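You operate a simulated robot arm through the tools that you are given. There is no shell and no other tool. Be economical: measure what you need, move in short steps, check, and stop when the job is done.

The job below is to be done with a simulated two-armed robot. You get a single attempt, and the scene is never put back.

Task
Take the lid off the jar marked "used" on the top of the bench and lay it down there.

Only the result counts: the job must be done as asked and must still hold three seconds after the hand-in. Knocking over, shifting, dropping, spilling or breaking anything else fails it. A push-on lid holds only when it is set on centred and level and pressed home; a screw cap is set on level and turned clockwise until tight.

Robot
Two 7-joint arms with two-finger parallel grippers on one trunk, on a base that drives. Base frame: it is fixed to the floor where the robot stands at the start and does not move with it; the origin is under the middle of the robot, x ahead of it, y to its left, z up; the surface under the hand at the start is at about z = 0.85. Units: m, degrees, N and s.
The left shoulder is at the start at [0.097, 0.174, 1.116], the right one opposite. With the tool pointing down near the work surface each hand reaches from about 0.32 to 0.74 m from the robot's upright axis, wherever it stands, measured 20 degrees to its own side. Payload 3.6 kg a hand.
Tool frame (each hand has its own): the origin (TCP) lies between the finger pads and is the grasp point; the fingertips stand 0.03 m ahead of it; z points along the fingers, y is the line along which they close. Largest opening 0.11 m; finger width 0.02, thickness 0.01; the body of the gripper, 0.048 by 0.112 m, starts 0.055 m behind the TCP.
Orientation is that of the tool frame in the base frame, as a unit quaternion [w, x, y, z]. With the fingers straight down and closing along the base's y, the tool's x points along the base's -x, its y along +y and its z along -z.

Tools
- The arms move only by the tool servo_tool. It takes "left_plan", "right_plan" or both (then of equal length, played together; a hand with none holds still); each is a list of rows, each a list of 3 entries, a list of its own where there are three numbers: the shift along the tool's x, y, z in m, then the turn, a rotation vector about the tool's x, y, z in degrees, then the finger opening in m, from 0 to 0.11. In form: [[[dx, dy, dz], [ax, ay, az], fingers], ...]. A call has 1 to 8 rows; each row is the pose to reach, as a shift and turn from the pose commanded when the call began, along the tool's axes at that moment. A row lasts 0.2 s, in which the tool goes at most 0.05 m and 8.6 degrees; a call with a longer step from one row to the next is refused whole, and so is a gripper value outside its range. Where a pose cannot be reached the arm comes as near as it can. A force on the tool above 40 N (or 10 N above the force at the start of the call, whichever is more), or a blocked arm, ends the call early, and 0.2 s more pass. Each finger travels about 0.153 m/s and halts on what it meets, pressing with about 28 N; the grip force reading is that of the motor and also rises with nothing between the fingers. The clock runs only during rows and for 0.2 s after the last one: add rows that repeat a pose to give the fingers time. The reply holds the time, the measured pose of the TCP, the force on the tool along the base axes, the opening and the grip force, in the units named above and with some noise, with the torque about the TCP (base axes, N m) and any sound that the robot's microphone picked up.
- Cameras (640 x 400 px; columns grow to the right, rows downward): "scene" is now at [0.1916, -0.0359, 1.2962]; the picture's right is [-0.40, -0.91, 0.00], its down [-0.48, 0.21, -0.85] and it looks along [0.78, -0.34, -0.52] (base axes); focal length 214 px, centre (320, 200). "left" rides on the left gripper at [0.072, -0.017, -0.103] in its tool frame; the picture's right is [0.23, 0.97, 0.00], its down [-0.76, 0.18, -0.62] and it looks along [-0.61, 0.14, 0.78] (tool axes); focal length 222 px, centre (320, 200). "right" rides on the right gripper at [0.073, 0.017, -0.103] in its tool frame; the picture's right is [-0.23, 0.97, 0.00], its down [-0.76, -0.18, -0.62] and it looks along [-0.61, -0.14, 0.78] (tool axes); focal length 222 px, centre (320, 200). There is no depth. A picture from a camera that has moved, and an enlarged one, comes with that camera's place and axes in the base frame and with its lens.
- snapshot(camera): a new picture of that camera. The clock stands still meanwhile.
- move_column(by): slides the trunk up (or, below 0, down) by that many m; the arms and the scene camera ride with it, the base frame stays. It gives what a move gives, with no picture.
- steer(legs): drives the robot by 1 to 6 legs, each [ahead, left, turn to the left] in m, m and degrees, along the robot's own axes; the way and the turn of a leg run together, so that a leg with both is an arc; at most 1.5 m and 180 degrees a leg. The arms and the cameras ride along, it lands a little off, and it stops where it bumps. It gives what a move gives.
- aim_head(pan, tilt): turns the head with the scene camera to pan (to the left, within 86 degrees either way) and tilt (down, from -29 to 69), counted from straight ahead of the robot. It gives what a move gives.
- zoom(camera, box): a new picture of the part [left, top, right, bottom] of that camera's present view, enlarged. The clock stands still meanwhile.
- close_job(): hands the job in; it is judged then, once.

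Go step by step. Nothing tells you exact positions but the pictures and the camera data: compare them with the known pose of the tool, close in by small moves and look again before you grip or let go. The budget is 120 turns and 92 pictures, counting those below and the enlarged ones. Unless the task says otherwise, let go and move clear before handing in, and close with one line.

The tools are called after ">>>" as a command line: name --argument value ..., lists and objects as JSON in quotes. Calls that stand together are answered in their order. servo_tool: Moves the arms, as the interface text tells. Its arguments: {"type":"object","properties":{"left_plan":{"type":"array","items":{"type":"array"}},"right_plan":{"type":"array","items":{"type":"array"}}},"required":[]} The other tools are called the same way: move_column (by) slides the trunk up or down; steer (legs) drives the base; aim_head (pan, tilt) turns the head that bears the scene camera; snapshot (camera) takes a picture; zoom (camera, box) takes an enlarged picture of a part of a camera's view; close_job () hands the job in.

At the start:

```text
clock: 0.0
left_position: [0.402, 0.0808, 1.209]
left_orientation: [0.0, 0.0, 1.0, 0.0]
left_contact_force: [-0.1, 0.0, 0.3]
left_moment: [-0.02, -0.01, 0.02]
left_finger_gap: 0.1101
left_grip_force: 0.1
right_position: [0.3211, -0.2583, 1.2229]
right_orientation: [0.0, 0.001, 1.0, 0.001]
right_contact_force: [0.5, 0.4, 0.0]
right_moment: [0.01, -0.01, 0.0]
right_finger_gap: 0.1099
right_grip_force: 0.0
trunk travel left (down, up): [-0.234, 0.529]
robot x, y, heading: [-0.0019, -0.0, -0.3]
head pan, tilt: [-23.8, 31.6]
```

scene: 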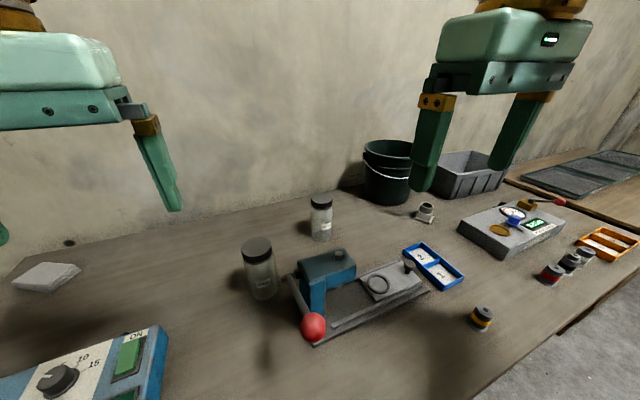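
right: 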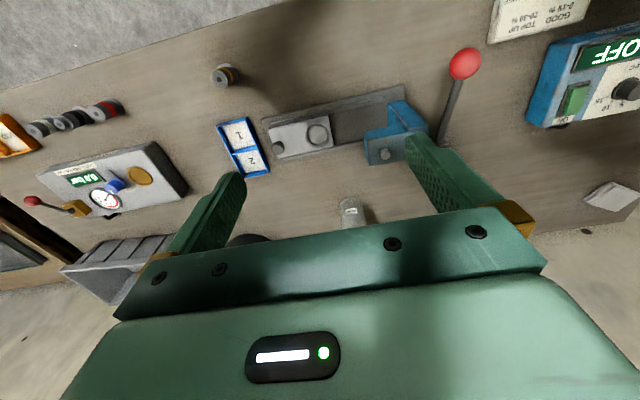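
left: 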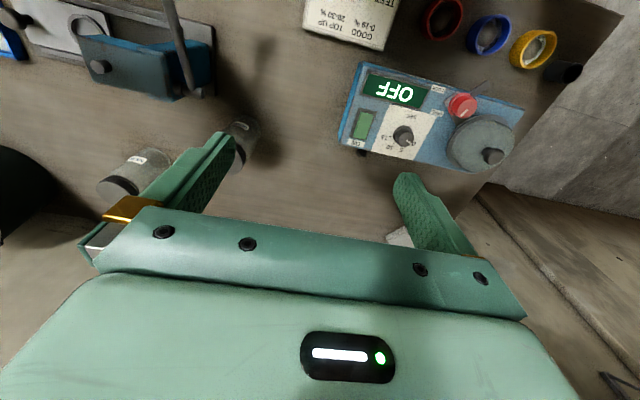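

I see two jars near the middle of the bench, one at scene pixel (260,268) and one at (321,217). I zoom in to read the labels.

>>> zoom --camera "scene" --box '[220, 180, 380, 310]'

>>> zoom --camera "left" --box '[80, 90, 280, 215]'

```text
3.08 times, centred on (300, 245) of scene
camera zoom: at [0.1916, -0.0359, 1.2962], right [-0.4, -0.91, 0.0], down [-0.48, 0.21, -0.85], along [0.78, -0.34, -0.52], focal length 660 px, centre (382, 62)
```

zoom: 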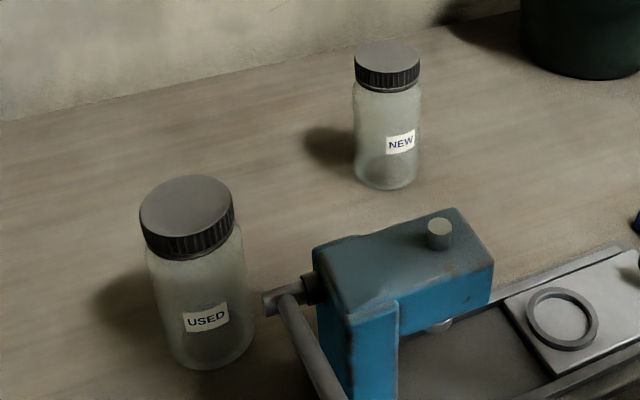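

```text
3.20 times, centred on (180, 152) of left
camera zoom: at [0.3307, 0.0639, 1.3124], right [-0.23, 0.97, 0.0], down [0.76, 0.18, 0.62], along [0.61, 0.14, -0.78], focal length 711 px, centre (768, 352)
```

zoom: 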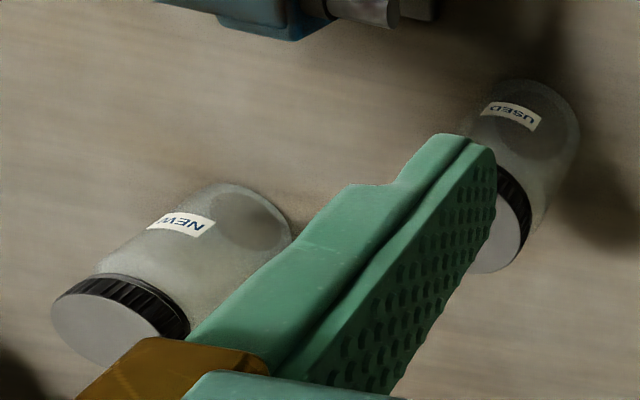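

The USED jar is the nearer one, with its lid centre at about (0.543, -0.044, 0.97), and the ribbed lid looks like a screw cap. I bring the left hand above it, staying high, and look again.

>>> servo_tool --left_plan '[[[-0.03, -0.025, 0.0], [0, 0, 0], 0.11], [[-0.06, -0.05, 0.01], [0, 0, 0], 0.11], [[-0.09, -0.075, 0.02], [0, 0, 0], 0.11], [[-0.115, -0.1, 0.03], [0, 0, 0], 0.11], [[-0.141, -0.125, 0.04], [0, 0, 0], 0.11], [[-0.141, -0.125, 0.04], [0, 0, 0], 0.11]]'

>>> snapshot --camera "left"

>>> snapshot --camera "right"

>>> snapshot --camera "scene"

```text
clock: 1.4
left_position: [0.5352, -0.0368, 1.1741]
left_orientation: [0.0, 0.0, 1.0, 0.0]
left_contact_force: [-0.4, -1.0, -0.8]
left_moment: [0.01, 0.0, 0.02]
left_finger_gap: 0.1099
left_grip_force: 0.0
left hand out of reach, approached as far as the arm can: row 5, 6
right_position: [0.3215, -0.2574, 1.2235]
right_orientation: [-0.001, 0.001, 1.0, 0.001]
right_contact_force: [0.6, 0.5, -1.1]
right_moment: [-0.01, 0.01, 0.01]
right_finger_gap: 0.1099
right_grip_force: 0.0
trunk travel left (down, up): [-0.234, 0.529]
robot x, y, heading: [0.0019, 0.0047, 0.2]
head pan, tilt: [-23.8, 31.6]
```

```text
86 pictures are left
camera left: at [0.4631, -0.0527, 1.2771], right [-0.23, 0.97, 0.0], down [0.76, 0.18, 0.62], along [0.61, 0.14, -0.78], focal length 222 px, centre (320, 200)
```

left: 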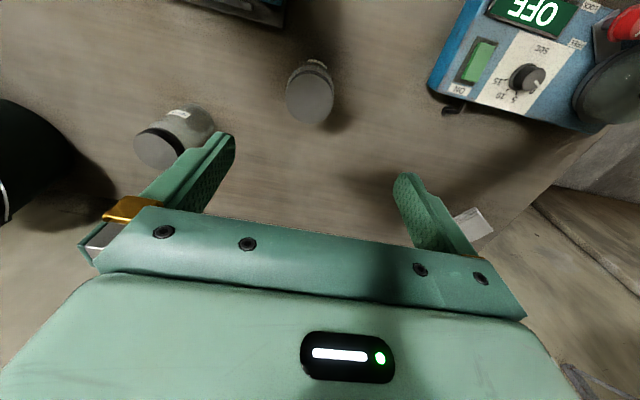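

```text
85 pictures are left
camera right: at [0.2496, -0.2416, 1.3273], right [0.23, 0.97, 0.0], down [0.76, -0.18, 0.62], along [0.61, -0.14, -0.78], focal length 222 px, centre (320, 200)
```

right: 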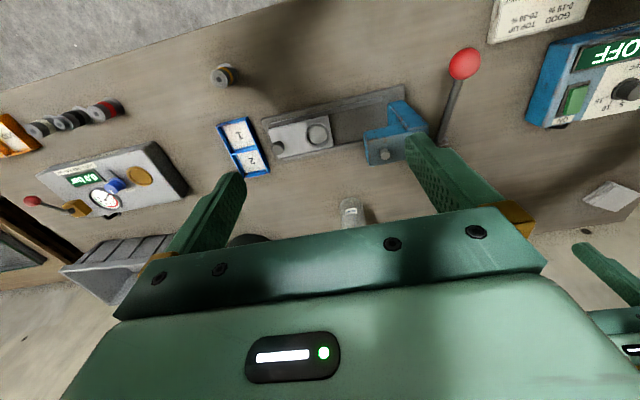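

```text
84 pictures are left
camera scene: at [0.1915, -0.0357, 1.2962], right [-0.4, -0.91, 0.0], down [-0.48, 0.21, -0.85], along [0.78, -0.34, -0.52], focal length 214 px, centre (320, 200)
```

scene: 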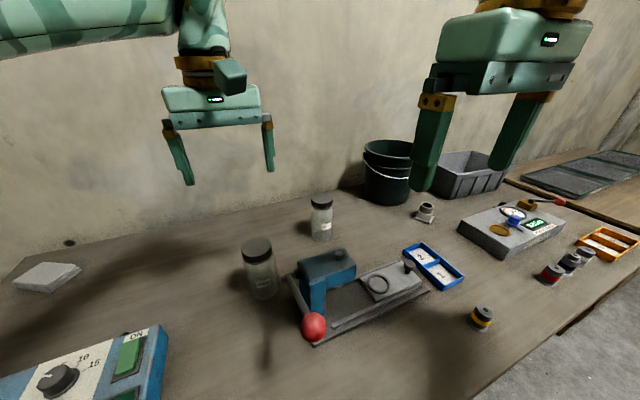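

The left camera also puts the lid at about (0.541, -0.049). I lower the hand over the jar in small steps.

>>> servo_tool --left_plan '[[[-0.003, -0.006, 0.04], [0, 0, 0], 0.09], [[-0.006, -0.012, 0.08], [0, 0, 0], 0.09], [[-0.006, -0.012, 0.11], [0, 0, 0], 0.09], [[-0.006, -0.012, 0.11], [0, 0, 0], 0.09]]'

>>> snapshot --camera "left"

>>> zoom --camera "scene" --box '[200, 180, 360, 310]'

```text
clock: 2.4
left_position: [0.5429, -0.0483, 1.0616]
left_orientation: [-0.001, 0.0, 1.0, 0.0]
left_contact_force: [0.0, -0.1, 0.0]
left_moment: [0.02, -0.04, -0.03]
left_finger_gap: 0.0902
left_grip_force: 0.1
right_position: [0.3206, -0.2578, 1.224]
right_orientation: [0.0, 0.001, 1.0, 0.001]
right_contact_force: [1.2, -0.3, 0.1]
right_moment: [-0.02, 0.01, -0.01]
right_finger_gap: 0.11
right_grip_force: 0.0
trunk travel left (down, up): [-0.234, 0.529]
robot x, y, heading: [-0.0013, -0.0001, 0.1]
head pan, tilt: [-23.8, 31.6]
```

```text
83 pictures are left
camera left: at [0.4696, -0.0649, 1.1667], right [-0.23, 0.97, 0.0], down [0.76, 0.18, 0.62], along [0.61, 0.14, -0.78], focal length 222 px, centre (320, 200)
```

left: 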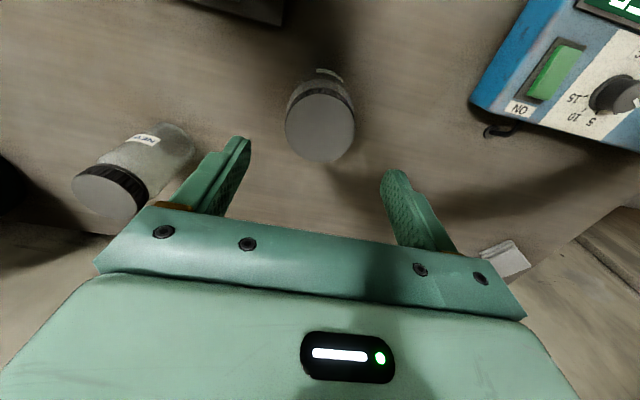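

```text
3.08 times, centred on (280, 245) of scene
camera zoom: at [0.1915, -0.0361, 1.2963], right [-0.4, -0.91, 0.0], down [-0.48, 0.21, -0.85], along [0.78, -0.34, -0.52], focal length 660 px, centre (443, 62)
```

zoom: 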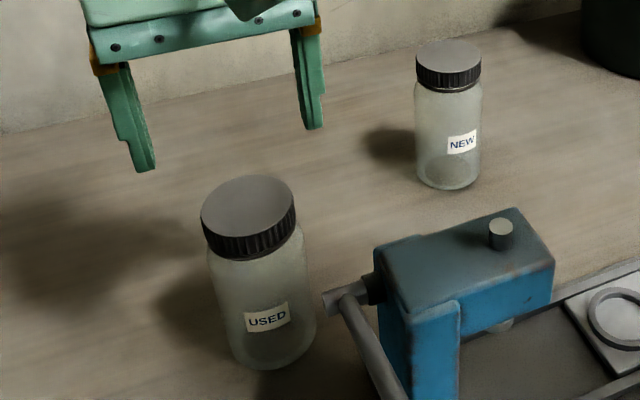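

The lid centre is at (0.541, -0.049) with its top at about 0.975 and a diameter of about 0.062. I pre-turn the hand 30° clockwise for more travel, then lower the fingertips around the rim.

>>> servo_tool --left_plan '[[[0.002, -0.001, 0.0], [0, 0, 7.5], 0.09], [[0.002, -0.001, 0.0], [0, 0, 15], 0.09], [[0.002, -0.001, 0.0], [0, 0, 22.5], 0.09], [[0.002, -0.001, 0.0], [0, 0, 30], 0.09], [[0.002, -0.001, 0.03], [0, 0, 30], 0.09], [[0.002, -0.001, 0.05], [0, 0, 30], 0.09], [[0.002, -0.001, 0.071], [0, 0, 30], 0.09], [[0.002, -0.001, 0.071], [0, 0, 30], 0.09]]'

>>> snapshot --camera "left"

>>> zoom --camera "scene" --box '[200, 180, 360, 310]'

```text
clock: 4.2
left_position: [0.5387, -0.0491, 1.0394]
left_orientation: [0.001, 0.194, 0.981, 0.0]
left_contact_force: [-0.7, -0.2, 0.0]
left_moment: [0.0, 0.02, -0.05]
left_finger_gap: 0.0901
left_grip_force: 0.1
left hand out of reach, approached as far as the arm can: row 3, 4, 5, 6, 7, 8
right_position: [0.32, -0.2586, 1.2239]
right_orientation: [-0.001, 0.001, 1.0, 0.001]
right_contact_force: [-0.1, 0.0, 0.8]
right_moment: [-0.01, -0.04, 0.0]
right_finger_gap: 0.1099
right_grip_force: 0.1
trunk travel left (down, up): [-0.234, 0.529]
robot x, y, heading: [0.0011, 0.0005, 0.3]
head pan, tilt: [-23.8, 31.6]
```

```text
81 pictures are left
camera left: at [0.4651, -0.0374, 1.1427], right [0.16, 0.99, 0.0], down [0.77, -0.12, 0.62], along [0.62, -0.1, -0.78], focal length 222 px, centre (320, 200)
```

left: 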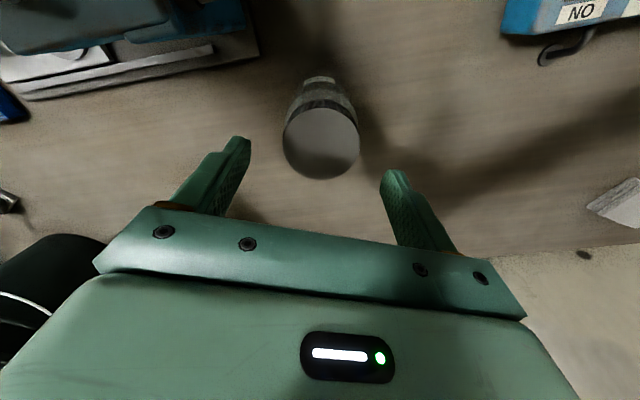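

```text
3.08 times, centred on (280, 245) of scene
camera zoom: at [0.1916, -0.036, 1.2962], right [-0.4, -0.91, 0.0], down [-0.48, 0.21, -0.85], along [0.78, -0.34, -0.52], focal length 660 px, centre (443, 62)
```

zoom: 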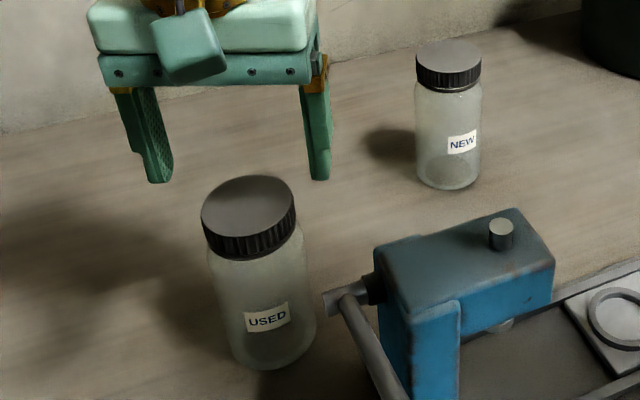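

The wrist limits at about 22° clockwise. I turn back a little and come down a small step to see what it now allows.

>>> servo_tool --left_plan '[[[0, 0, 0.0], [0, 0, -6], 0.09], [[0, 0, 0.01], [0, 0, -12], 0.09], [[0, 0, 0.02], [0, 0, -18], 0.09], [[0, 0, 0.02], [0, 0, -18], 0.09]]'

```text
clock: 5.2
left_position: [0.5393, -0.0485, 1.0189]
left_orientation: [0.001, 0.038, 0.999, 0.0]
left_contact_force: [0.2, -0.8, -0.5]
left_moment: [0.01, 0.02, 0.0]
left_finger_gap: 0.0899
left_grip_force: 0.1
right_position: [0.3215, -0.2574, 1.2224]
right_orientation: [-0.001, 0.002, 1.0, 0.001]
right_contact_force: [-0.8, 0.7, -0.2]
right_moment: [-0.04, -0.02, 0.0]
right_finger_gap: 0.1101
right_grip_force: 0.1
trunk travel left (down, up): [-0.234, 0.529]
robot x, y, heading: [0.0012, 0.0012, -0.2]
head pan, tilt: [-23.8, 31.6]
```

That followed as expected, so I come down the last 0.028 m.

>>> servo_tool --left_plan '[[[-0.002, 0, 0.015], [0, 0, 0], 0.09], [[-0.002, 0, 0.028], [0, 0, 0], 0.09], [[-0.002, 0, 0.028], [0, 0, 0], 0.09]]'

>>> snapshot --camera "left"

>>> zoom --camera "scene" --box '[200, 180, 360, 310]'

```text
clock: 6.0
left_position: [0.5402, -0.0497, 0.9912]
left_orientation: [0.001, 0.038, 0.999, 0.001]
left_contact_force: [-0.1, 0.9, 1.3]
left_moment: [0.03, -0.01, 0.01]
left_finger_gap: 0.0899
left_grip_force: 0.0
right_position: [0.3221, -0.2578, 1.2242]
right_orientation: [0.0, 0.001, 1.0, 0.002]
right_contact_force: [0.6, 0.3, 0.5]
right_moment: [-0.01, -0.01, -0.03]
right_finger_gap: 0.1098
right_grip_force: 0.0
trunk travel left (down, up): [-0.234, 0.529]
robot x, y, heading: [-0.0013, -0.0025, -0.1]
head pan, tilt: [-23.8, 31.6]
```

```text
79 pictures are left
camera left: at [0.4667, -0.0607, 1.0943], right [-0.15, 0.99, 0.0], down [0.77, 0.12, 0.62], along [0.62, 0.09, -0.78], focal length 222 px, centre (320, 200)
```

left: 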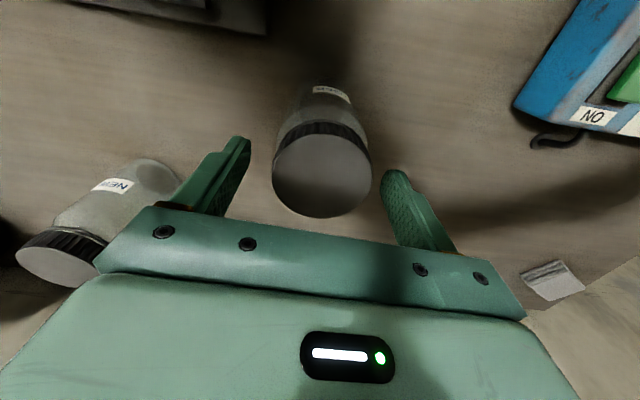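

```text
3.08 times, centred on (280, 245) of scene
camera zoom: at [0.1917, -0.036, 1.2962], right [-0.4, -0.91, 0.0], down [-0.48, 0.21, -0.85], along [0.78, -0.34, -0.52], focal length 660 px, centre (443, 62)
```

zoom: 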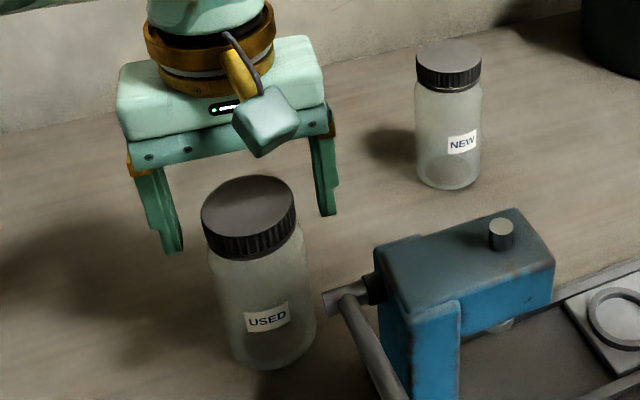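

The hand is centred on the lid in both views, with the tips at rim level. I close the fingers on it.

>>> servo_tool --left_plan '[[[0, 0, 0.001], [0, 0, 0], 0.075], [[0, 0, 0.001], [0, 0, 0], 0.064], [[0, 0, 0.001], [0, 0, 0], 0.05], [[0, 0, 0.001], [0, 0, 0], 0.05], [[0, 0, 0.001], [0, 0, 0], 0.05]]'

>>> snapshot --camera "left"

>>> zoom --camera "scene" --box '[200, 180, 360, 310]'

```text
clock: 7.2
left_position: [0.5407, -0.0482, 0.9899]
left_orientation: [0.0, 0.038, 0.999, -0.001]
left_contact_force: [0.5, 1.6, 1.2]
left_moment: [0.08, 0.01, -0.02]
left_finger_gap: 0.0579
left_grip_force: 27.5
right_position: [0.3209, -0.258, 1.2239]
right_orientation: [-0.001, 0.001, 1.0, 0.002]
right_contact_force: [-0.5, -0.7, -0.4]
right_moment: [0.03, -0.03, 0.01]
right_finger_gap: 0.1102
right_grip_force: 0.1
trunk travel left (down, up): [-0.234, 0.529]
robot x, y, heading: [0.0037, -0.0006, -0.2]
head pan, tilt: [-23.8, 31.6]
```

```text
77 pictures are left
camera left: at [0.4665, -0.0601, 1.0934], right [-0.15, 0.99, 0.0], down [0.77, 0.12, 0.62], along [0.62, 0.09, -0.78], focal length 222 px, centre (320, 200)
```

left: 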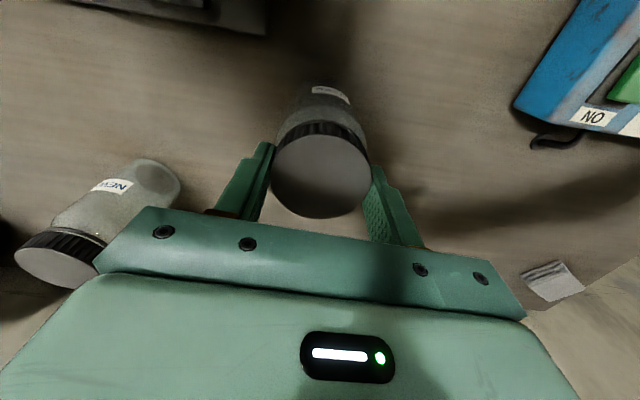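

```text
3.08 times, centred on (280, 245) of scene
camera zoom: at [0.1916, -0.0358, 1.2962], right [-0.4, -0.91, 0.0], down [-0.48, 0.21, -0.85], along [0.78, -0.34, -0.52], focal length 660 px, centre (443, 62)
```

zoom: 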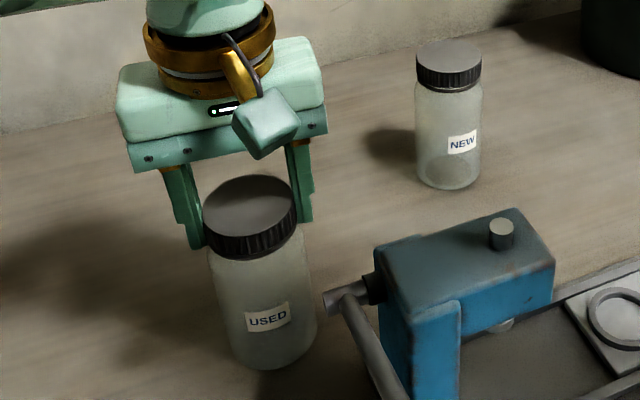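

I have the lid gripped at a 0.058 m opening. I turn it counter-clockwise by a few steps and check whether the label, and so the jar, turns with it.

>>> servo_tool --left_plan '[[[0, 0, 0], [0, 0, -6], 0.045], [[0, 0, 0], [0, 0, -12], 0.045], [[0, 0, 0], [0, 0, -18], 0.045], [[0, 0, 0], [0, 0, -24], 0.045], [[0, 0, 0], [0, 0, -30], 0.045]]'

>>> zoom --camera "scene" --box '[200, 180, 360, 310]'

```text
clock: 8.4
left_position: [0.5423, -0.0479, 0.9895]
left_orientation: [0.002, -0.223, 0.975, -0.001]
left_contact_force: [1.9, 2.4, 7.9]
left_moment: [0.26, 0.01, -0.03]
left_finger_gap: 0.0579
left_grip_force: 28.1
right_position: [0.3198, -0.2576, 1.224]
right_orientation: [0.0, 0.001, 1.0, 0.0]
right_contact_force: [0.0, -0.6, -0.7]
right_moment: [-0.03, 0.03, 0.04]
right_finger_gap: 0.1098
right_grip_force: 0.0
trunk travel left (down, up): [-0.234, 0.529]
robot x, y, heading: [-0.0033, -0.0012, -0.1]
head pan, tilt: [-23.8, 31.6]
```

```text
3.08 times, centred on (280, 245) of scene
camera zoom: at [0.1912, -0.0356, 1.2963], right [-0.4, -0.91, 0.0], down [-0.48, 0.21, -0.85], along [0.78, -0.34, -0.52], focal length 660 px, centre (443, 62)
```

zoom: 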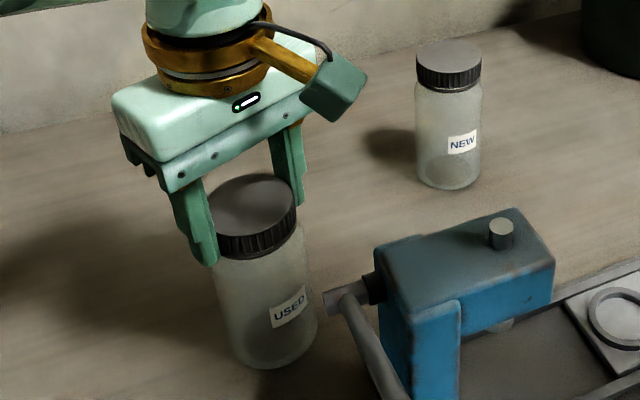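

The label swung round, so the jar spins along with its lid. I try once with a moderate downward press while turning, to see whether bench friction alone will hold the jar.

>>> servo_tool --left_plan '[[[0, 0, 0.004], [0, 0, 0], 0.045], [[0, 0, 0.006], [0, 0, 0], 0.045]]'

```text
clock: 9.0
left_position: [0.5407, -0.0479, 0.9883]
left_orientation: [0.003, -0.224, 0.975, -0.004]
left_contact_force: [-5.3, 2.9, 19.9]
left_moment: [0.57, 0.71, 0.23]
left_finger_gap: 0.0582
left_grip_force: 28.3
right_position: [0.3184, -0.2565, 1.224]
right_orientation: [0.0, 0.002, 1.0, 0.001]
right_contact_force: [0.7, -0.8, -0.2]
right_moment: [-0.02, 0.0, 0.0]
right_finger_gap: 0.1099
right_grip_force: 0.0
trunk travel left (down, up): [-0.234, 0.529]
robot x, y, heading: [0.0033, 0.002, 0.0]
head pan, tilt: [-23.8, 31.6]
stopped in row 2 (left hand): the force on the tool passed its limit at 42 N (the readings are from after the stop); the commanded pose is now the measured one
```

The hand is now pressing with about 20 N. I add a little and turn counter-clockwise.

>>> servo_tool --left_plan '[[[0, 0, 0.001], [0, 0, -5], 0.045], [[0, 0, 0.001], [0, 0, -10], 0.045], [[0, 0, 0.001], [0, 0, -15], 0.045], [[0, 0, 0.001], [0, 0, -20], 0.045], [[0, 0, 0.001], [0, 0, -25], 0.045]]'

>>> zoom --camera "scene" --box '[200, 180, 360, 310]'

```text
clock: 10.2
left_position: [0.5406, -0.0471, 0.9881]
left_orientation: [0.004, -0.43, 0.903, -0.006]
left_contact_force: [1.2, 3.8, 38.6]
left_moment: [0.44, 0.21, -0.37]
left_finger_gap: 0.0587
left_grip_force: 28.3
right_position: [0.3182, -0.2578, 1.2247]
right_orientation: [0.002, 0.001, 1.0, 0.001]
right_contact_force: [0.6, -0.1, -0.2]
right_moment: [-0.02, 0.03, 0.02]
right_finger_gap: 0.1102
right_grip_force: 0.0
trunk travel left (down, up): [-0.234, 0.529]
robot x, y, heading: [0.001, -0.0009, 0.0]
head pan, tilt: [-23.8, 31.6]
```

```text
3.08 times, centred on (280, 245) of scene
camera zoom: at [0.1885, -0.0352, 1.2969], right [-0.4, -0.91, 0.0], down [-0.48, 0.21, -0.85], along [0.78, -0.34, -0.52], focal length 660 px, centre (443, 62)
```

zoom: 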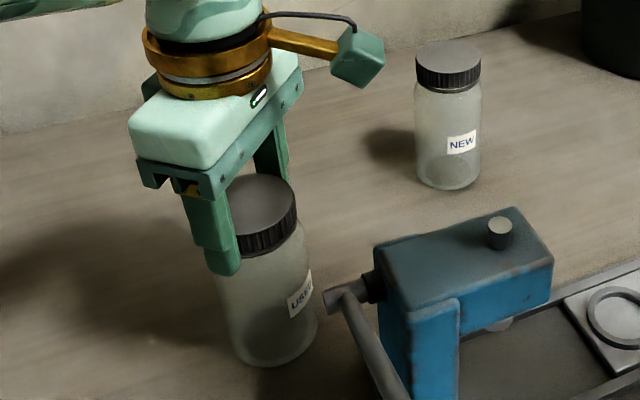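

Even at 38 N the jar turns with the lid, so the body must be held by the other hand. I turn the jar back to where its label was, then let go.

>>> servo_tool --left_plan '[[[0, 0, -0.002], [0, 0, 0], 0.045], [[0, 0, -0.002], [0, 0, 8], 0.045], [[0, 0, -0.002], [0, 0, 16], 0.045], [[0, 0, -0.002], [0, 0, 24], 0.045], [[0, 0, -0.002], [0, 0, 32], 0.045], [[0, 0, -0.002], [0, 0, 40], 0.045], [[0, 0, -0.002], [0, 0, 48], 0.045], [[0, 0, -0.002], [0, 0, 55], 0.045]]'

>>> zoom --camera "scene" --box '[200, 180, 360, 310]'

```text
clock: 12.0
left_position: [0.5401, -0.0482, 0.9885]
left_orientation: [0.003, 0.038, 0.999, -0.002]
left_contact_force: [-4.7, -2.1, 13.7]
left_moment: [0.03, 0.68, 0.19]
left_finger_gap: 0.0584
left_grip_force: 27.9
right_position: [0.3208, -0.2578, 1.2245]
right_orientation: [0.001, 0.001, 1.0, 0.001]
right_contact_force: [-0.6, 0.0, 0.9]
right_moment: [-0.02, 0.0, -0.03]
right_finger_gap: 0.1099
right_grip_force: 0.0
trunk travel left (down, up): [-0.234, 0.529]
robot x, y, heading: [-0.0008, 0.0002, 0.2]
head pan, tilt: [-23.8, 31.6]
```

```text
3.08 times, centred on (280, 245) of scene
camera zoom: at [0.19, -0.036, 1.2965], right [-0.4, -0.91, 0.0], down [-0.48, 0.21, -0.85], along [0.78, -0.34, -0.52], focal length 660 px, centre (443, 62)
```

zoom: 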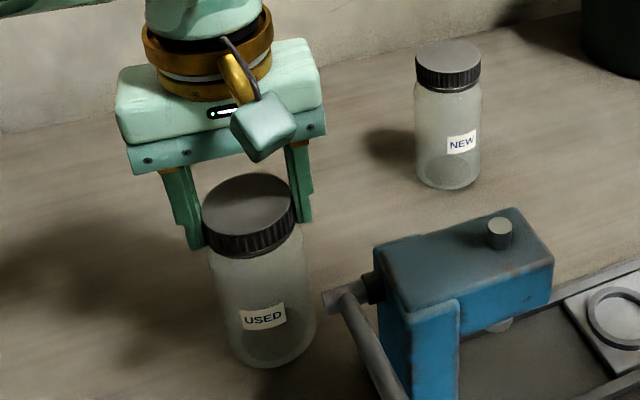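

The label is back to its original position. I release, raise the left hand and look at the left part of the bench for a side approach to the jar body.

>>> servo_tool --left_plan '[[[0, 0, -0.001], [0, 0, 0], 0.07], [[0, 0, -0.001], [0, 0, 0], 0.09], [[0, 0, -0.03], [0, 0, 0], 0.09], [[0, 0, -0.07], [0, 0, 0], 0.09], [[0.04, 0.03, -0.11], [0, 0, 0], 0.09], [[0.08, 0.07, -0.13], [0, 0, 0], 0.09], [[0.1, 0.11, -0.14], [0, 0, 0], 0.09]]'

>>> aim_head --pan 5 --tilt 42

>>> snapshot --camera "scene"

>>> snapshot --camera "left"

```text
refused: row 5 steps farther than a row can; nothing moved
```

```text
clock: 13.0
left_position: [0.5415, -0.0483, 0.9892]
left_orientation: [0.004, 0.037, 0.999, -0.003]
left_contact_force: [-4.9, -1.5, 11.7]
left_moment: [0.06, 0.58, 0.09]
left_finger_gap: 0.0585
left_grip_force: 27.9
right_position: [0.3194, -0.2577, 1.2245]
right_orientation: [0.0, 0.001, 1.0, 0.0]
right_contact_force: [0.4, 0.1, -0.1]
right_moment: [0.01, 0.01, -0.02]
right_finger_gap: 0.1101
right_grip_force: 0.0
trunk travel left (down, up): [-0.234, 0.529]
robot x, y, heading: [0.0029, 0.0002, -0.3]
head pan, tilt: [5.0, 42.0]
```

```text
72 pictures are left
camera scene: at [0.1914, 0.0074, 1.2806], right [0.09, -1.0, 0.0], down [-0.67, -0.06, -0.74], along [0.74, 0.06, -0.67], focal length 214 px, centre (320, 200)
```

scene: 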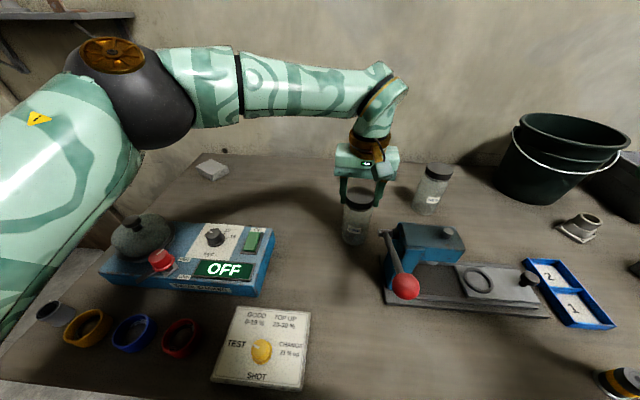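

```text
71 pictures are left
camera left: at [0.467, -0.0595, 1.0917], right [-0.16, 0.99, -0.01], down [0.77, 0.13, 0.63], along [0.62, 0.09, -0.78], focal length 222 px, centre (320, 200)
```

left: 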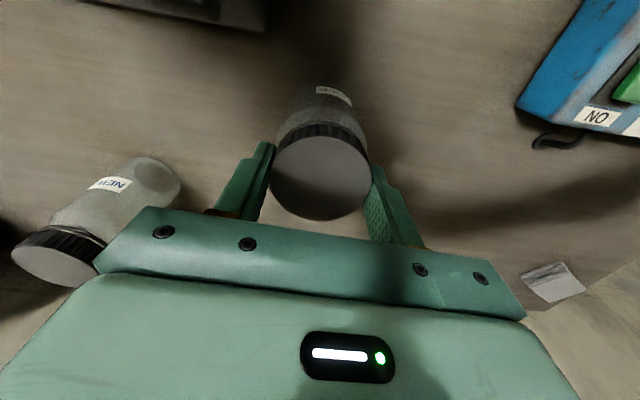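

The control box on the left is low, so the left hand can come to the jar body from the front-left. I release, lift and back off in shorter steps.

>>> servo_tool --left_plan '[[[0, 0, 0], [0, 0, 0], 0.07], [[0, 0, 0], [0, 0, 0], 0.09], [[0, 0, -0.03], [0, 0, 0], 0.09], [[0, 0, -0.07], [0, 0, 0], 0.09], [[0.02, 0.03, -0.1], [0, 0, 0], 0.09], [[0.045, 0.06, -0.12], [0, 0, 0], 0.09], [[0.07, 0.095, -0.13], [0, 0, 0], 0.09]]'

>>> servo_tool --left_plan '[[[0, 0, 0], [0, 0, -8.5], 0.09], [[0, 0, 0], [0, 0, -17], 0.09], [[0, 0, 0], [0, 0, -25.5], 0.09], [[0, 0, 0], [0, 0, -34], 0.09], [[0, 0, 0], [0, 0, -42.5], 0.09], [[0, 0, 0], [0, 0, -51], 0.09], [[0, 0, 0], [0, 0, -59.5], 0.09], [[0, 0, 0], [0, 0, -65], 0.09]]'

>>> servo_tool --left_plan '[[[0, 0, 0], [0, 0, -8.5], 0.09], [[0, 0, 0], [0, 0, -17], 0.09], [[0, 0, 0], [0, 0, -25.5], 0.09], [[0, 0, 0], [0, 0, -34], 0.09], [[0, 0, 0], [0, 0, -42.5], 0.09], [[0, 0, 0], [0, 0, -51], 0.09], [[0, 0, 0], [0, 0, -59.5], 0.09], [[0, 0, 0], [0, 0, -64], 0.09]]'

```text
clock: 14.6
left_position: [0.4794, 0.0562, 1.1163]
left_orientation: [0.003, 0.036, 0.999, -0.003]
left_contact_force: [-0.7, 0.3, -0.3]
left_moment: [-0.04, -0.02, -0.01]
left_finger_gap: 0.0898
left_grip_force: 0.0
right_position: [0.3202, -0.2571, 1.2241]
right_orientation: [0.0, 0.001, 1.0, 0.0]
right_contact_force: [-0.7, -0.3, -0.1]
right_moment: [-0.04, 0.01, -0.02]
right_finger_gap: 0.11
right_grip_force: 0.0
trunk travel left (down, up): [-0.234, 0.529]
robot x, y, heading: [0.0017, -0.0001, -0.2]
head pan, tilt: [5.0, 42.0]
```

```text
clock: 16.4
left_position: [0.4784, 0.0516, 1.1169]
left_orientation: [0.001, -0.506, 0.862, -0.004]
left_contact_force: [0.2, -0.5, 0.5]
left_moment: [0.0, 0.04, 0.0]
left_finger_gap: 0.0899
left_grip_force: 0.0
right_position: [0.3212, -0.2569, 1.2245]
right_orientation: [-0.001, 0.001, 1.0, 0.001]
right_contact_force: [-0.3, -0.7, -0.2]
right_moment: [0.04, 0.0, 0.0]
right_finger_gap: 0.11
right_grip_force: 0.1
trunk travel left (down, up): [-0.234, 0.529]
robot x, y, heading: [0.0027, 0.0004, 0.1]
head pan, tilt: [5.0, 42.0]
```

```text
clock: 18.2
left_position: [0.4787, 0.0517, 1.1172]
left_orientation: [0.001, 0.886, -0.463, 0.004]
left_contact_force: [0.8, 0.3, 0.2]
left_moment: [0.0, -0.01, 0.0]
left_finger_gap: 0.0899
left_grip_force: 0.0
right_position: [0.3222, -0.2569, 1.2242]
right_orientation: [0.001, 0.001, 1.0, 0.001]
right_contact_force: [0.6, 0.8, 0.0]
right_moment: [0.0, 0.02, 0.02]
right_finger_gap: 0.11
right_grip_force: 0.1
trunk travel left (down, up): [-0.234, 0.529]
robot x, y, heading: [-0.0014, 0.0012, 0.0]
head pan, tilt: [5.0, 42.0]
```

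The yaw worked, so the hand now faces the jar at 55°. I tilt the fingers up towards horizontal.

>>> servo_tool --left_plan '[[[0, 0, 0], [0, 8.2, 0], 0.1], [[0, 0, 0], [0, 16.4, 0], 0.1], [[0, 0, 0], [0, 24.6, 0], 0.1], [[0, 0, 0], [0, 32.8, 0], 0.1], [[0, 0, 0], [0, 41, 0], 0.1], [[0, 0, 0], [0, 49.2, 0], 0.1], [[0, 0, 0], [0, 57.4, 0], 0.1], [[0, 0, 0], [0, 65, 0], 0.1]]'

>>> snapshot --camera "scene"

>>> snapshot --camera "left"

```text
clock: 20.0
left_position: [0.4787, 0.0522, 1.1161]
left_orientation: [0.25, 0.745, -0.39, 0.48]
left_contact_force: [0.4, -0.2, 0.0]
left_moment: [0.02, 0.02, -0.01]
left_finger_gap: 0.1
left_grip_force: 0.0
right_position: [0.32, -0.2572, 1.2234]
right_orientation: [-0.001, 0.0, 1.0, 0.001]
right_contact_force: [-0.5, 0.2, -0.6]
right_moment: [-0.01, -0.01, 0.0]
right_finger_gap: 0.1098
right_grip_force: 0.1
trunk travel left (down, up): [-0.234, 0.529]
robot x, y, heading: [-0.001, -0.0044, 0.2]
head pan, tilt: [5.0, 42.0]
```

```text
70 pictures are left
camera scene: at [0.1929, 0.0081, 1.2803], right [0.09, -1.0, 0.0], down [-0.67, -0.06, -0.74], along [0.74, 0.06, -0.67], focal length 214 px, centre (320, 200)
```

scene: 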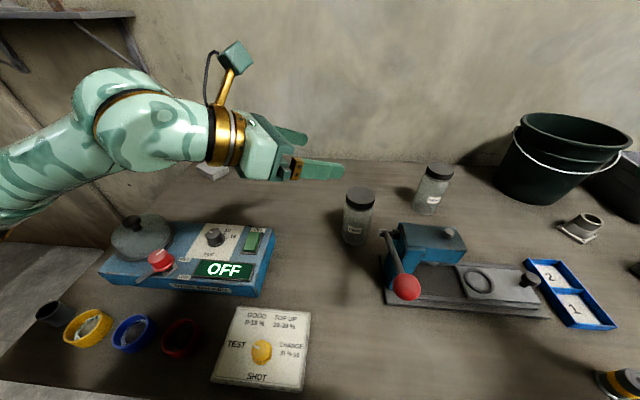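

```text
69 pictures are left
camera left: at [0.4549, 0.1146, 1.2258], right [-0.75, -0.63, 0.2], down [-0.65, 0.62, -0.44], along [0.15, -0.46, -0.88], focal length 222 px, centre (320, 200)
```

left: 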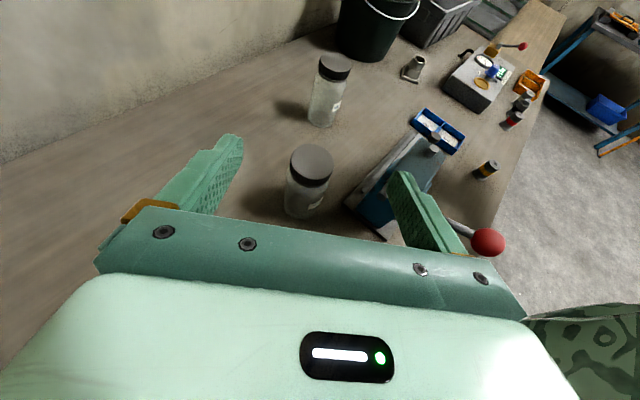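

The orientation is good and the hand faces the jar. I lower it about half way to the standoff and check the forearm clearance.

>>> servo_tool --left_plan '[[[-0.028, 0.001, 0.014], [0, 0, 0], 0.1], [[-0.056, 0.002, 0.028], [0, 0, 0], 0.1], [[-0.085, 0.003, 0.043], [0, 0, 0], 0.1], [[-0.085, 0.003, 0.043], [0, 0, 0], 0.1]]'

>>> snapshot --camera "scene"

```text
clock: 21.0
left_position: [0.4794, 0.0477, 1.0219]
left_orientation: [0.249, 0.745, -0.391, 0.48]
left_contact_force: [-0.2, -0.2, 0.6]
left_moment: [-0.01, 0.0, 0.01]
left_finger_gap: 0.1
left_grip_force: 0.0
right_position: [0.3205, -0.2582, 1.2233]
right_orientation: [0.0, 0.001, 1.0, 0.001]
right_contact_force: [-0.7, -0.2, 0.2]
right_moment: [-0.01, 0.03, -0.04]
right_finger_gap: 0.1102
right_grip_force: 0.0
trunk travel left (down, up): [-0.234, 0.529]
robot x, y, heading: [0.0019, -0.0013, 0.0]
head pan, tilt: [5.0, 42.0]
```

```text
68 pictures are left
camera scene: at [0.1926, 0.0077, 1.2804], right [0.09, -1.0, 0.0], down [-0.67, -0.06, -0.74], along [0.74, 0.07, -0.67], focal length 214 px, centre (320, 200)
```

scene: 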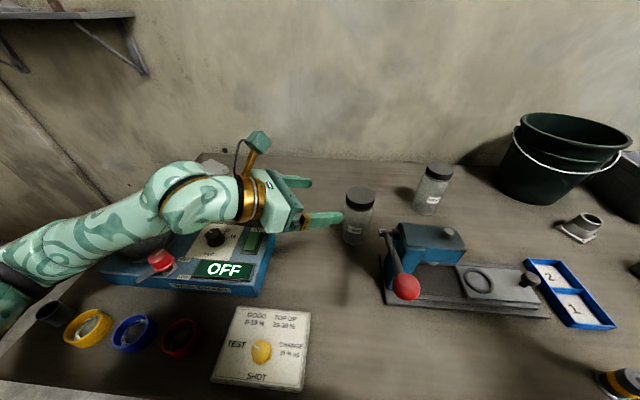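

The forearm would get too near the control box and its knob if I lowered it further. I raise the trunk so that the arm comes down more steeply.

>>> move_column --by 0.2

>>> servo_tool --left_plan '[[[-0.03, 0, 0.014], [0, 0, 0], 0.1], [[-0.06, 0, 0.028], [0, 0, 0], 0.1], [[-0.09, 0, 0.042], [0, 0, 0], 0.1], [[-0.12, 0, 0.056], [0, 0, 0], 0.1], [[-0.15, 0, 0.07], [0, 0, 0], 0.1], [[-0.18, 0, 0.084], [0, 0, 0], 0.1], [[-0.18, 0, 0.084], [0, 0, 0], 0.1]]'

>>> aim_head --pan 5 --tilt 50

>>> snapshot --camera "scene"

```text
clock: 23.1
left_position: [0.4786, 0.0474, 1.2212]
left_orientation: [0.25, 0.745, -0.391, 0.479]
left_contact_force: [0.4, -0.4, -0.6]
left_moment: [0.0, 0.0, 0.0]
left_finger_gap: 0.1
left_grip_force: 0.0
right_position: [0.2664, -0.2592, 1.4525]
right_orientation: [0.06, 0.004, 0.998, 0.004]
right_contact_force: [-0.9, 0.3, -0.3]
right_moment: [-0.02, 0.02, -0.02]
right_finger_gap: 0.1097
right_grip_force: 0.1
trunk travel left (down, up): [-0.434, 0.329]
robot x, y, heading: [-0.0006, 0.0003, 0.2]
head pan, tilt: [5.0, 42.0]
```

```text
clock: 24.7
left_position: [0.4807, 0.0464, 1.0209]
left_orientation: [0.249, 0.745, -0.39, 0.48]
left_contact_force: [-0.3, 0.1, -0.1]
left_moment: [0.03, -0.02, 0.02]
left_finger_gap: 0.1001
left_grip_force: 0.1
right_position: [0.2658, -0.2586, 1.4524]
right_orientation: [0.061, 0.004, 0.998, 0.004]
right_contact_force: [0.8, 0.6, 0.1]
right_moment: [-0.04, 0.0, -0.01]
right_finger_gap: 0.11
right_grip_force: 0.0
trunk travel left (down, up): [-0.434, 0.329]
robot x, y, heading: [0.0032, -0.0001, 0.1]
head pan, tilt: [5.0, 42.0]
```

```text
clock: 25.4
left_position: [0.4805, 0.0453, 1.0227]
left_orientation: [0.249, 0.745, -0.39, 0.48]
left_contact_force: [0.0, -0.2, -0.3]
left_moment: [0.02, 0.01, -0.01]
left_finger_gap: 0.1
left_grip_force: 0.0
right_position: [0.265, -0.2585, 1.4542]
right_orientation: [0.06, 0.004, 0.998, 0.004]
right_contact_force: [0.6, 0.9, 0.0]
right_moment: [-0.01, -0.01, -0.01]
right_finger_gap: 0.1103
right_grip_force: 0.0
trunk travel left (down, up): [-0.434, 0.329]
robot x, y, heading: [0.0022, 0.0024, 0.1]
head pan, tilt: [5.0, 50.0]
```

```text
67 pictures are left
camera scene: at [0.1125, 0.0072, 1.4728], right [0.09, -1.0, 0.0], down [-0.76, -0.07, -0.64], along [0.64, 0.06, -0.77], focal length 214 px, centre (320, 200)
```

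scene: 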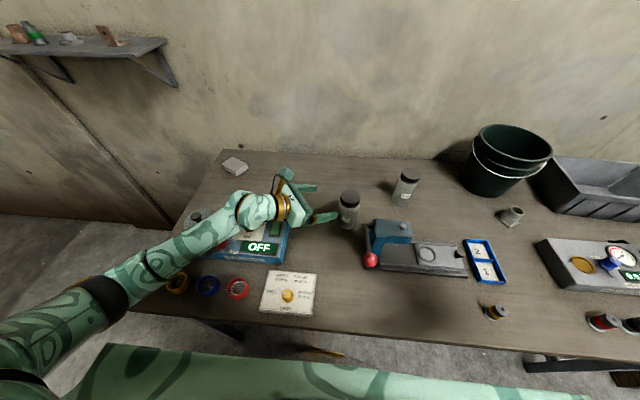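

The elbow is now well above the bench. I lower the hand to the standoff in front of the jar body.

>>> servo_tool --left_plan '[[[-0.027, 0.001, 0.013], [0, 0, 0], 0.1], [[-0.054, 0.003, 0.027], [0, 0, 0], 0.1], [[-0.081, 0.004, 0.04], [0, 0, 0], 0.1], [[-0.081, 0.004, 0.04], [0, 0, 0], 0.1]]'

>>> snapshot --camera "scene"

>>> snapshot --camera "left"

>>> zoom --camera "scene" --box '[260, 160, 420, 260]'

```text
clock: 26.4
left_position: [0.4785, 0.0424, 0.9331]
left_orientation: [0.25, 0.745, -0.391, 0.48]
left_contact_force: [-0.4, -0.2, 0.0]
left_moment: [0.0, 0.0, -0.03]
left_finger_gap: 0.1
left_grip_force: 0.1
right_position: [0.2651, -0.2582, 1.4511]
right_orientation: [0.06, 0.003, 0.998, 0.004]
right_contact_force: [0.2, -0.1, -0.4]
right_moment: [-0.01, -0.01, -0.03]
right_finger_gap: 0.1098
right_grip_force: 0.0
trunk travel left (down, up): [-0.434, 0.329]
robot x, y, heading: [0.0026, 0.0042, 0.0]
head pan, tilt: [5.0, 50.0]
```

```text
66 pictures are left
camera scene: at [0.1123, 0.0072, 1.4727], right [0.09, -1.0, 0.0], down [-0.76, -0.07, -0.64], along [0.64, 0.06, -0.77], focal length 214 px, centre (320, 200)
```

scene: 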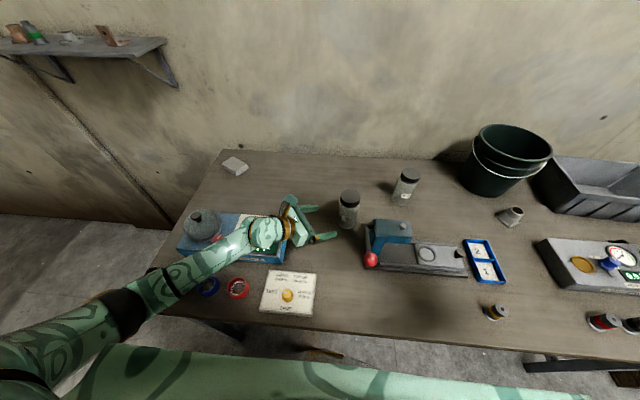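

```text
65 pictures are left
camera left: at [0.4547, 0.104, 1.0418], right [-0.75, -0.63, 0.2], down [-0.65, 0.62, -0.43], along [0.15, -0.46, -0.88], focal length 222 px, centre (320, 200)
```

left: 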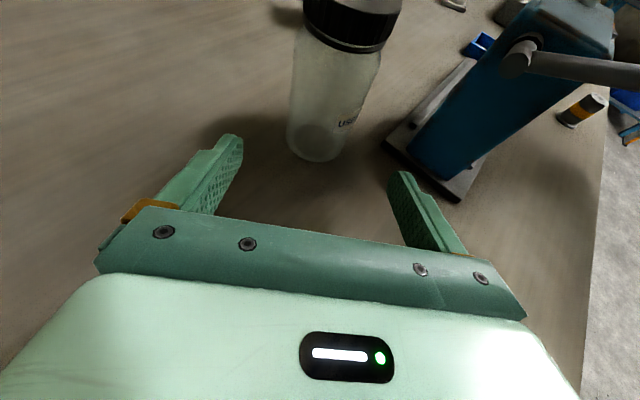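

```text
4.00 times, centred on (340, 210) of scene
camera zoom: at [0.1123, 0.0072, 1.4727], right [0.09, -1.0, 0.0], down [-0.76, -0.07, -0.64], along [0.64, 0.06, -0.77], focal length 858 px, centre (240, 160)
```

zoom: 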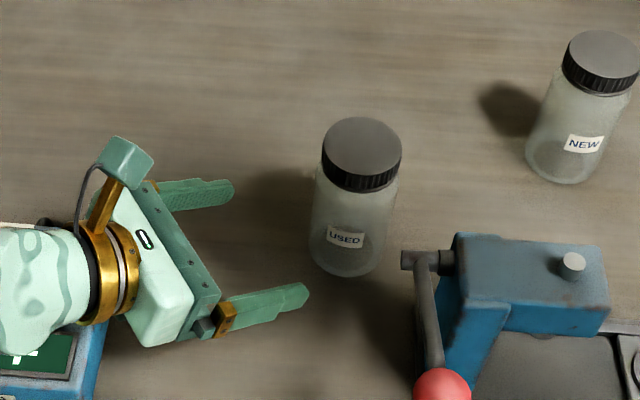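

The jar body is about 0.066 m across and the hand is lined up with it. I narrow to 0.09 and go in part of the way.

>>> servo_tool --left_plan '[[[0, 0, 0], [0, 0, 0], 0.09], [[0.001, 0, 0.03], [0, 0, 0], 0.09], [[0.002, -0.001, 0.06], [0, 0, 0], 0.09], [[0.002, -0.001, 0.075], [0, 0, 0], 0.09], [[0.002, -0.001, 0.075], [0, 0, 0], 0.09]]'

>>> snapshot --camera "left"

>>> zoom --camera "scene" --box '[260, 160, 420, 260]'

```text
clock: 27.6
left_position: [0.5193, -0.0139, 0.9033]
left_orientation: [0.25, 0.745, -0.391, 0.48]
left_contact_force: [0.3, 0.8, -0.1]
left_moment: [0.0, -0.05, -0.04]
left_finger_gap: 0.0901
left_grip_force: 0.0
right_position: [0.2649, -0.2579, 1.453]
right_orientation: [0.06, 0.004, 0.998, 0.004]
right_contact_force: [0.3, 0.6, 0.0]
right_moment: [0.0, 0.03, -0.03]
right_finger_gap: 0.1098
right_grip_force: 0.0
trunk travel left (down, up): [-0.434, 0.329]
robot x, y, heading: [-0.0001, 0.0007, 0.2]
head pan, tilt: [5.0, 50.0]
```

```text
63 pictures are left
camera left: at [0.4959, 0.0471, 1.0122], right [-0.75, -0.63, 0.2], down [-0.65, 0.62, -0.43], along [0.15, -0.46, -0.88], focal length 222 px, centre (320, 200)
```

left: 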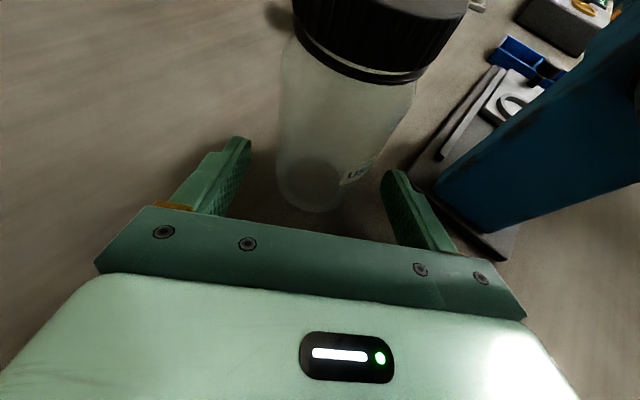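

```text
4.00 times, centred on (340, 210) of scene
camera zoom: at [0.1125, 0.0072, 1.4727], right [0.09, -1.0, 0.0], down [-0.76, -0.07, -0.64], along [0.64, 0.06, -0.77], focal length 858 px, centre (240, 160)
```

zoom: 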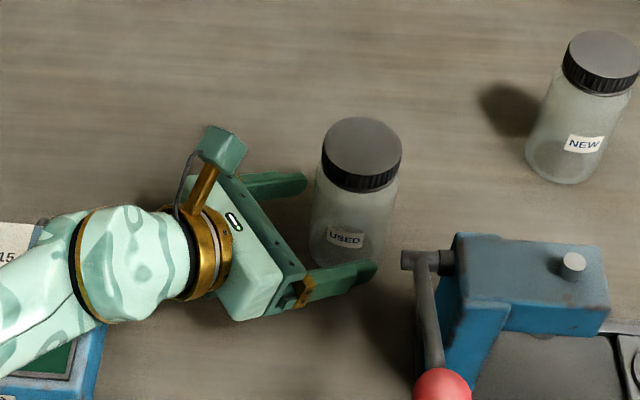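

It is centred, so I move in the rest of the way to have the fingers straddle the body.

>>> servo_tool --left_plan '[[[0, 0, 0.017], [0, 0, 0], 0.09], [[0, 0, 0.033], [0, 0, 0], 0.09], [[0, 0, 0.033], [0, 0, 0], 0.09]]'

>>> snapshot --camera "left"

>>> zoom --camera "scene" --box '[260, 160, 420, 260]'

```text
clock: 28.4
left_position: [0.5378, -0.0382, 0.889]
left_orientation: [0.249, 0.745, -0.39, 0.481]
left_contact_force: [0.5, -0.5, 1.5]
left_moment: [0.0, 0.01, -0.02]
left_finger_gap: 0.0903
left_grip_force: 0.0
right_position: [0.2643, -0.2578, 1.4533]
right_orientation: [0.06, 0.004, 0.998, 0.004]
right_contact_force: [0.1, 0.4, 0.4]
right_moment: [0.01, -0.02, -0.02]
right_finger_gap: 0.1101
right_grip_force: 0.0
trunk travel left (down, up): [-0.434, 0.329]
robot x, y, heading: [0.0039, -0.0004, 0.1]
head pan, tilt: [5.0, 50.0]
```

```text
61 pictures are left
camera left: at [0.5132, 0.0235, 0.9984], right [-0.75, -0.63, 0.2], down [-0.65, 0.62, -0.43], along [0.15, -0.46, -0.88], focal length 222 px, centre (320, 200)
```

left: 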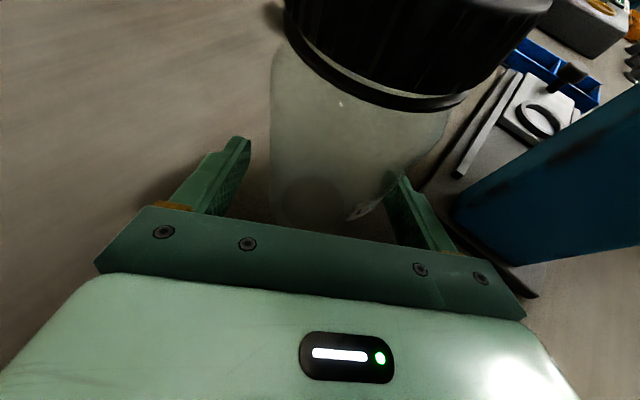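

```text
4.00 times, centred on (340, 210) of scene
camera zoom: at [0.1124, 0.0074, 1.4727], right [0.09, -1.0, 0.0], down [-0.76, -0.07, -0.64], along [0.64, 0.06, -0.77], focal length 858 px, centre (240, 160)
```

zoom: 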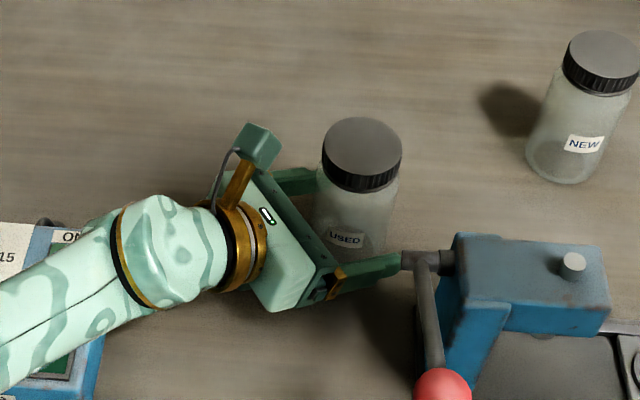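

There is no contact yet. I close the left fingers on the jar body.

>>> servo_tool --left_plan '[[[0, 0, 0], [0, 0, 0], 0.08], [[0, 0, 0], [0, 0, 0], 0.072], [[0, 0, 0], [0, 0, 0], 0.066], [[0, 0, 0], [0, 0, 0], 0.06], [[0, 0, 0], [0, 0, 0], 0.05], [[0, 0, 0], [0, 0, 0], 0.05]]'

>>> zoom --camera "scene" --box '[260, 160, 420, 260]'

>>> snapshot --camera "scene"

```text
clock: 29.8
left_position: [0.5367, -0.0384, 0.889]
left_orientation: [0.25, 0.745, -0.391, 0.48]
left_contact_force: [-0.1, -0.1, 0.7]
left_moment: [-0.05, 0.05, 0.03]
left_finger_gap: 0.0646
left_grip_force: 28.3
right_position: [0.2652, -0.2591, 1.4534]
right_orientation: [0.06, 0.004, 0.998, 0.004]
right_contact_force: [-0.4, -0.2, 0.0]
right_moment: [-0.01, 0.01, -0.01]
right_finger_gap: 0.1101
right_grip_force: 0.1
trunk travel left (down, up): [-0.434, 0.329]
robot x, y, heading: [-0.0012, -0.0011, -0.1]
head pan, tilt: [5.0, 50.0]
```

```text
4.00 times, centred on (340, 210) of scene
camera zoom: at [0.1126, 0.0071, 1.4727], right [0.09, -1.0, 0.0], down [-0.76, -0.07, -0.64], along [0.64, 0.06, -0.77], focal length 858 px, centre (240, 160)
```

zoom: 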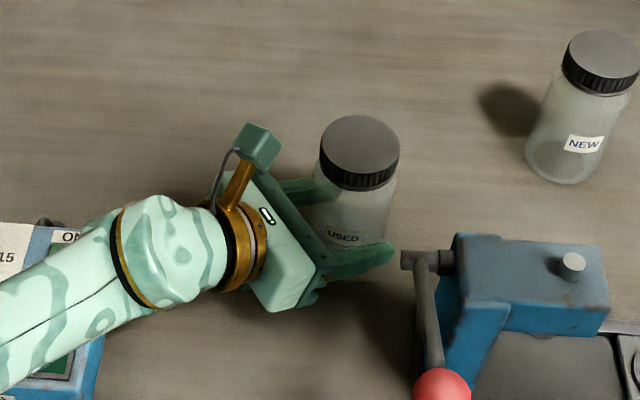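

```text
58 pictures are left
camera scene: at [0.1126, 0.0071, 1.4727], right [0.09, -1.0, 0.0], down [-0.76, -0.07, -0.64], along [0.64, 0.06, -0.77], focal length 214 px, centre (320, 200)
```

scene: 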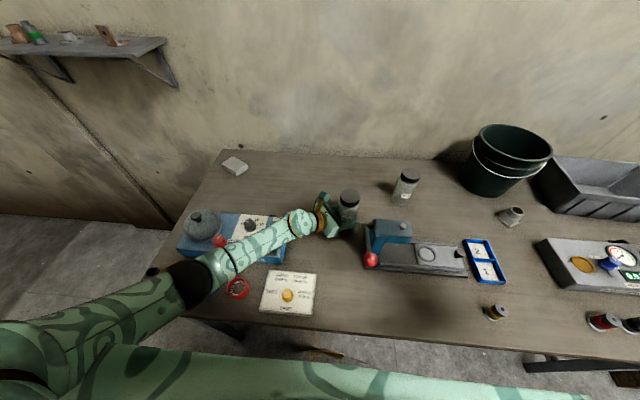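

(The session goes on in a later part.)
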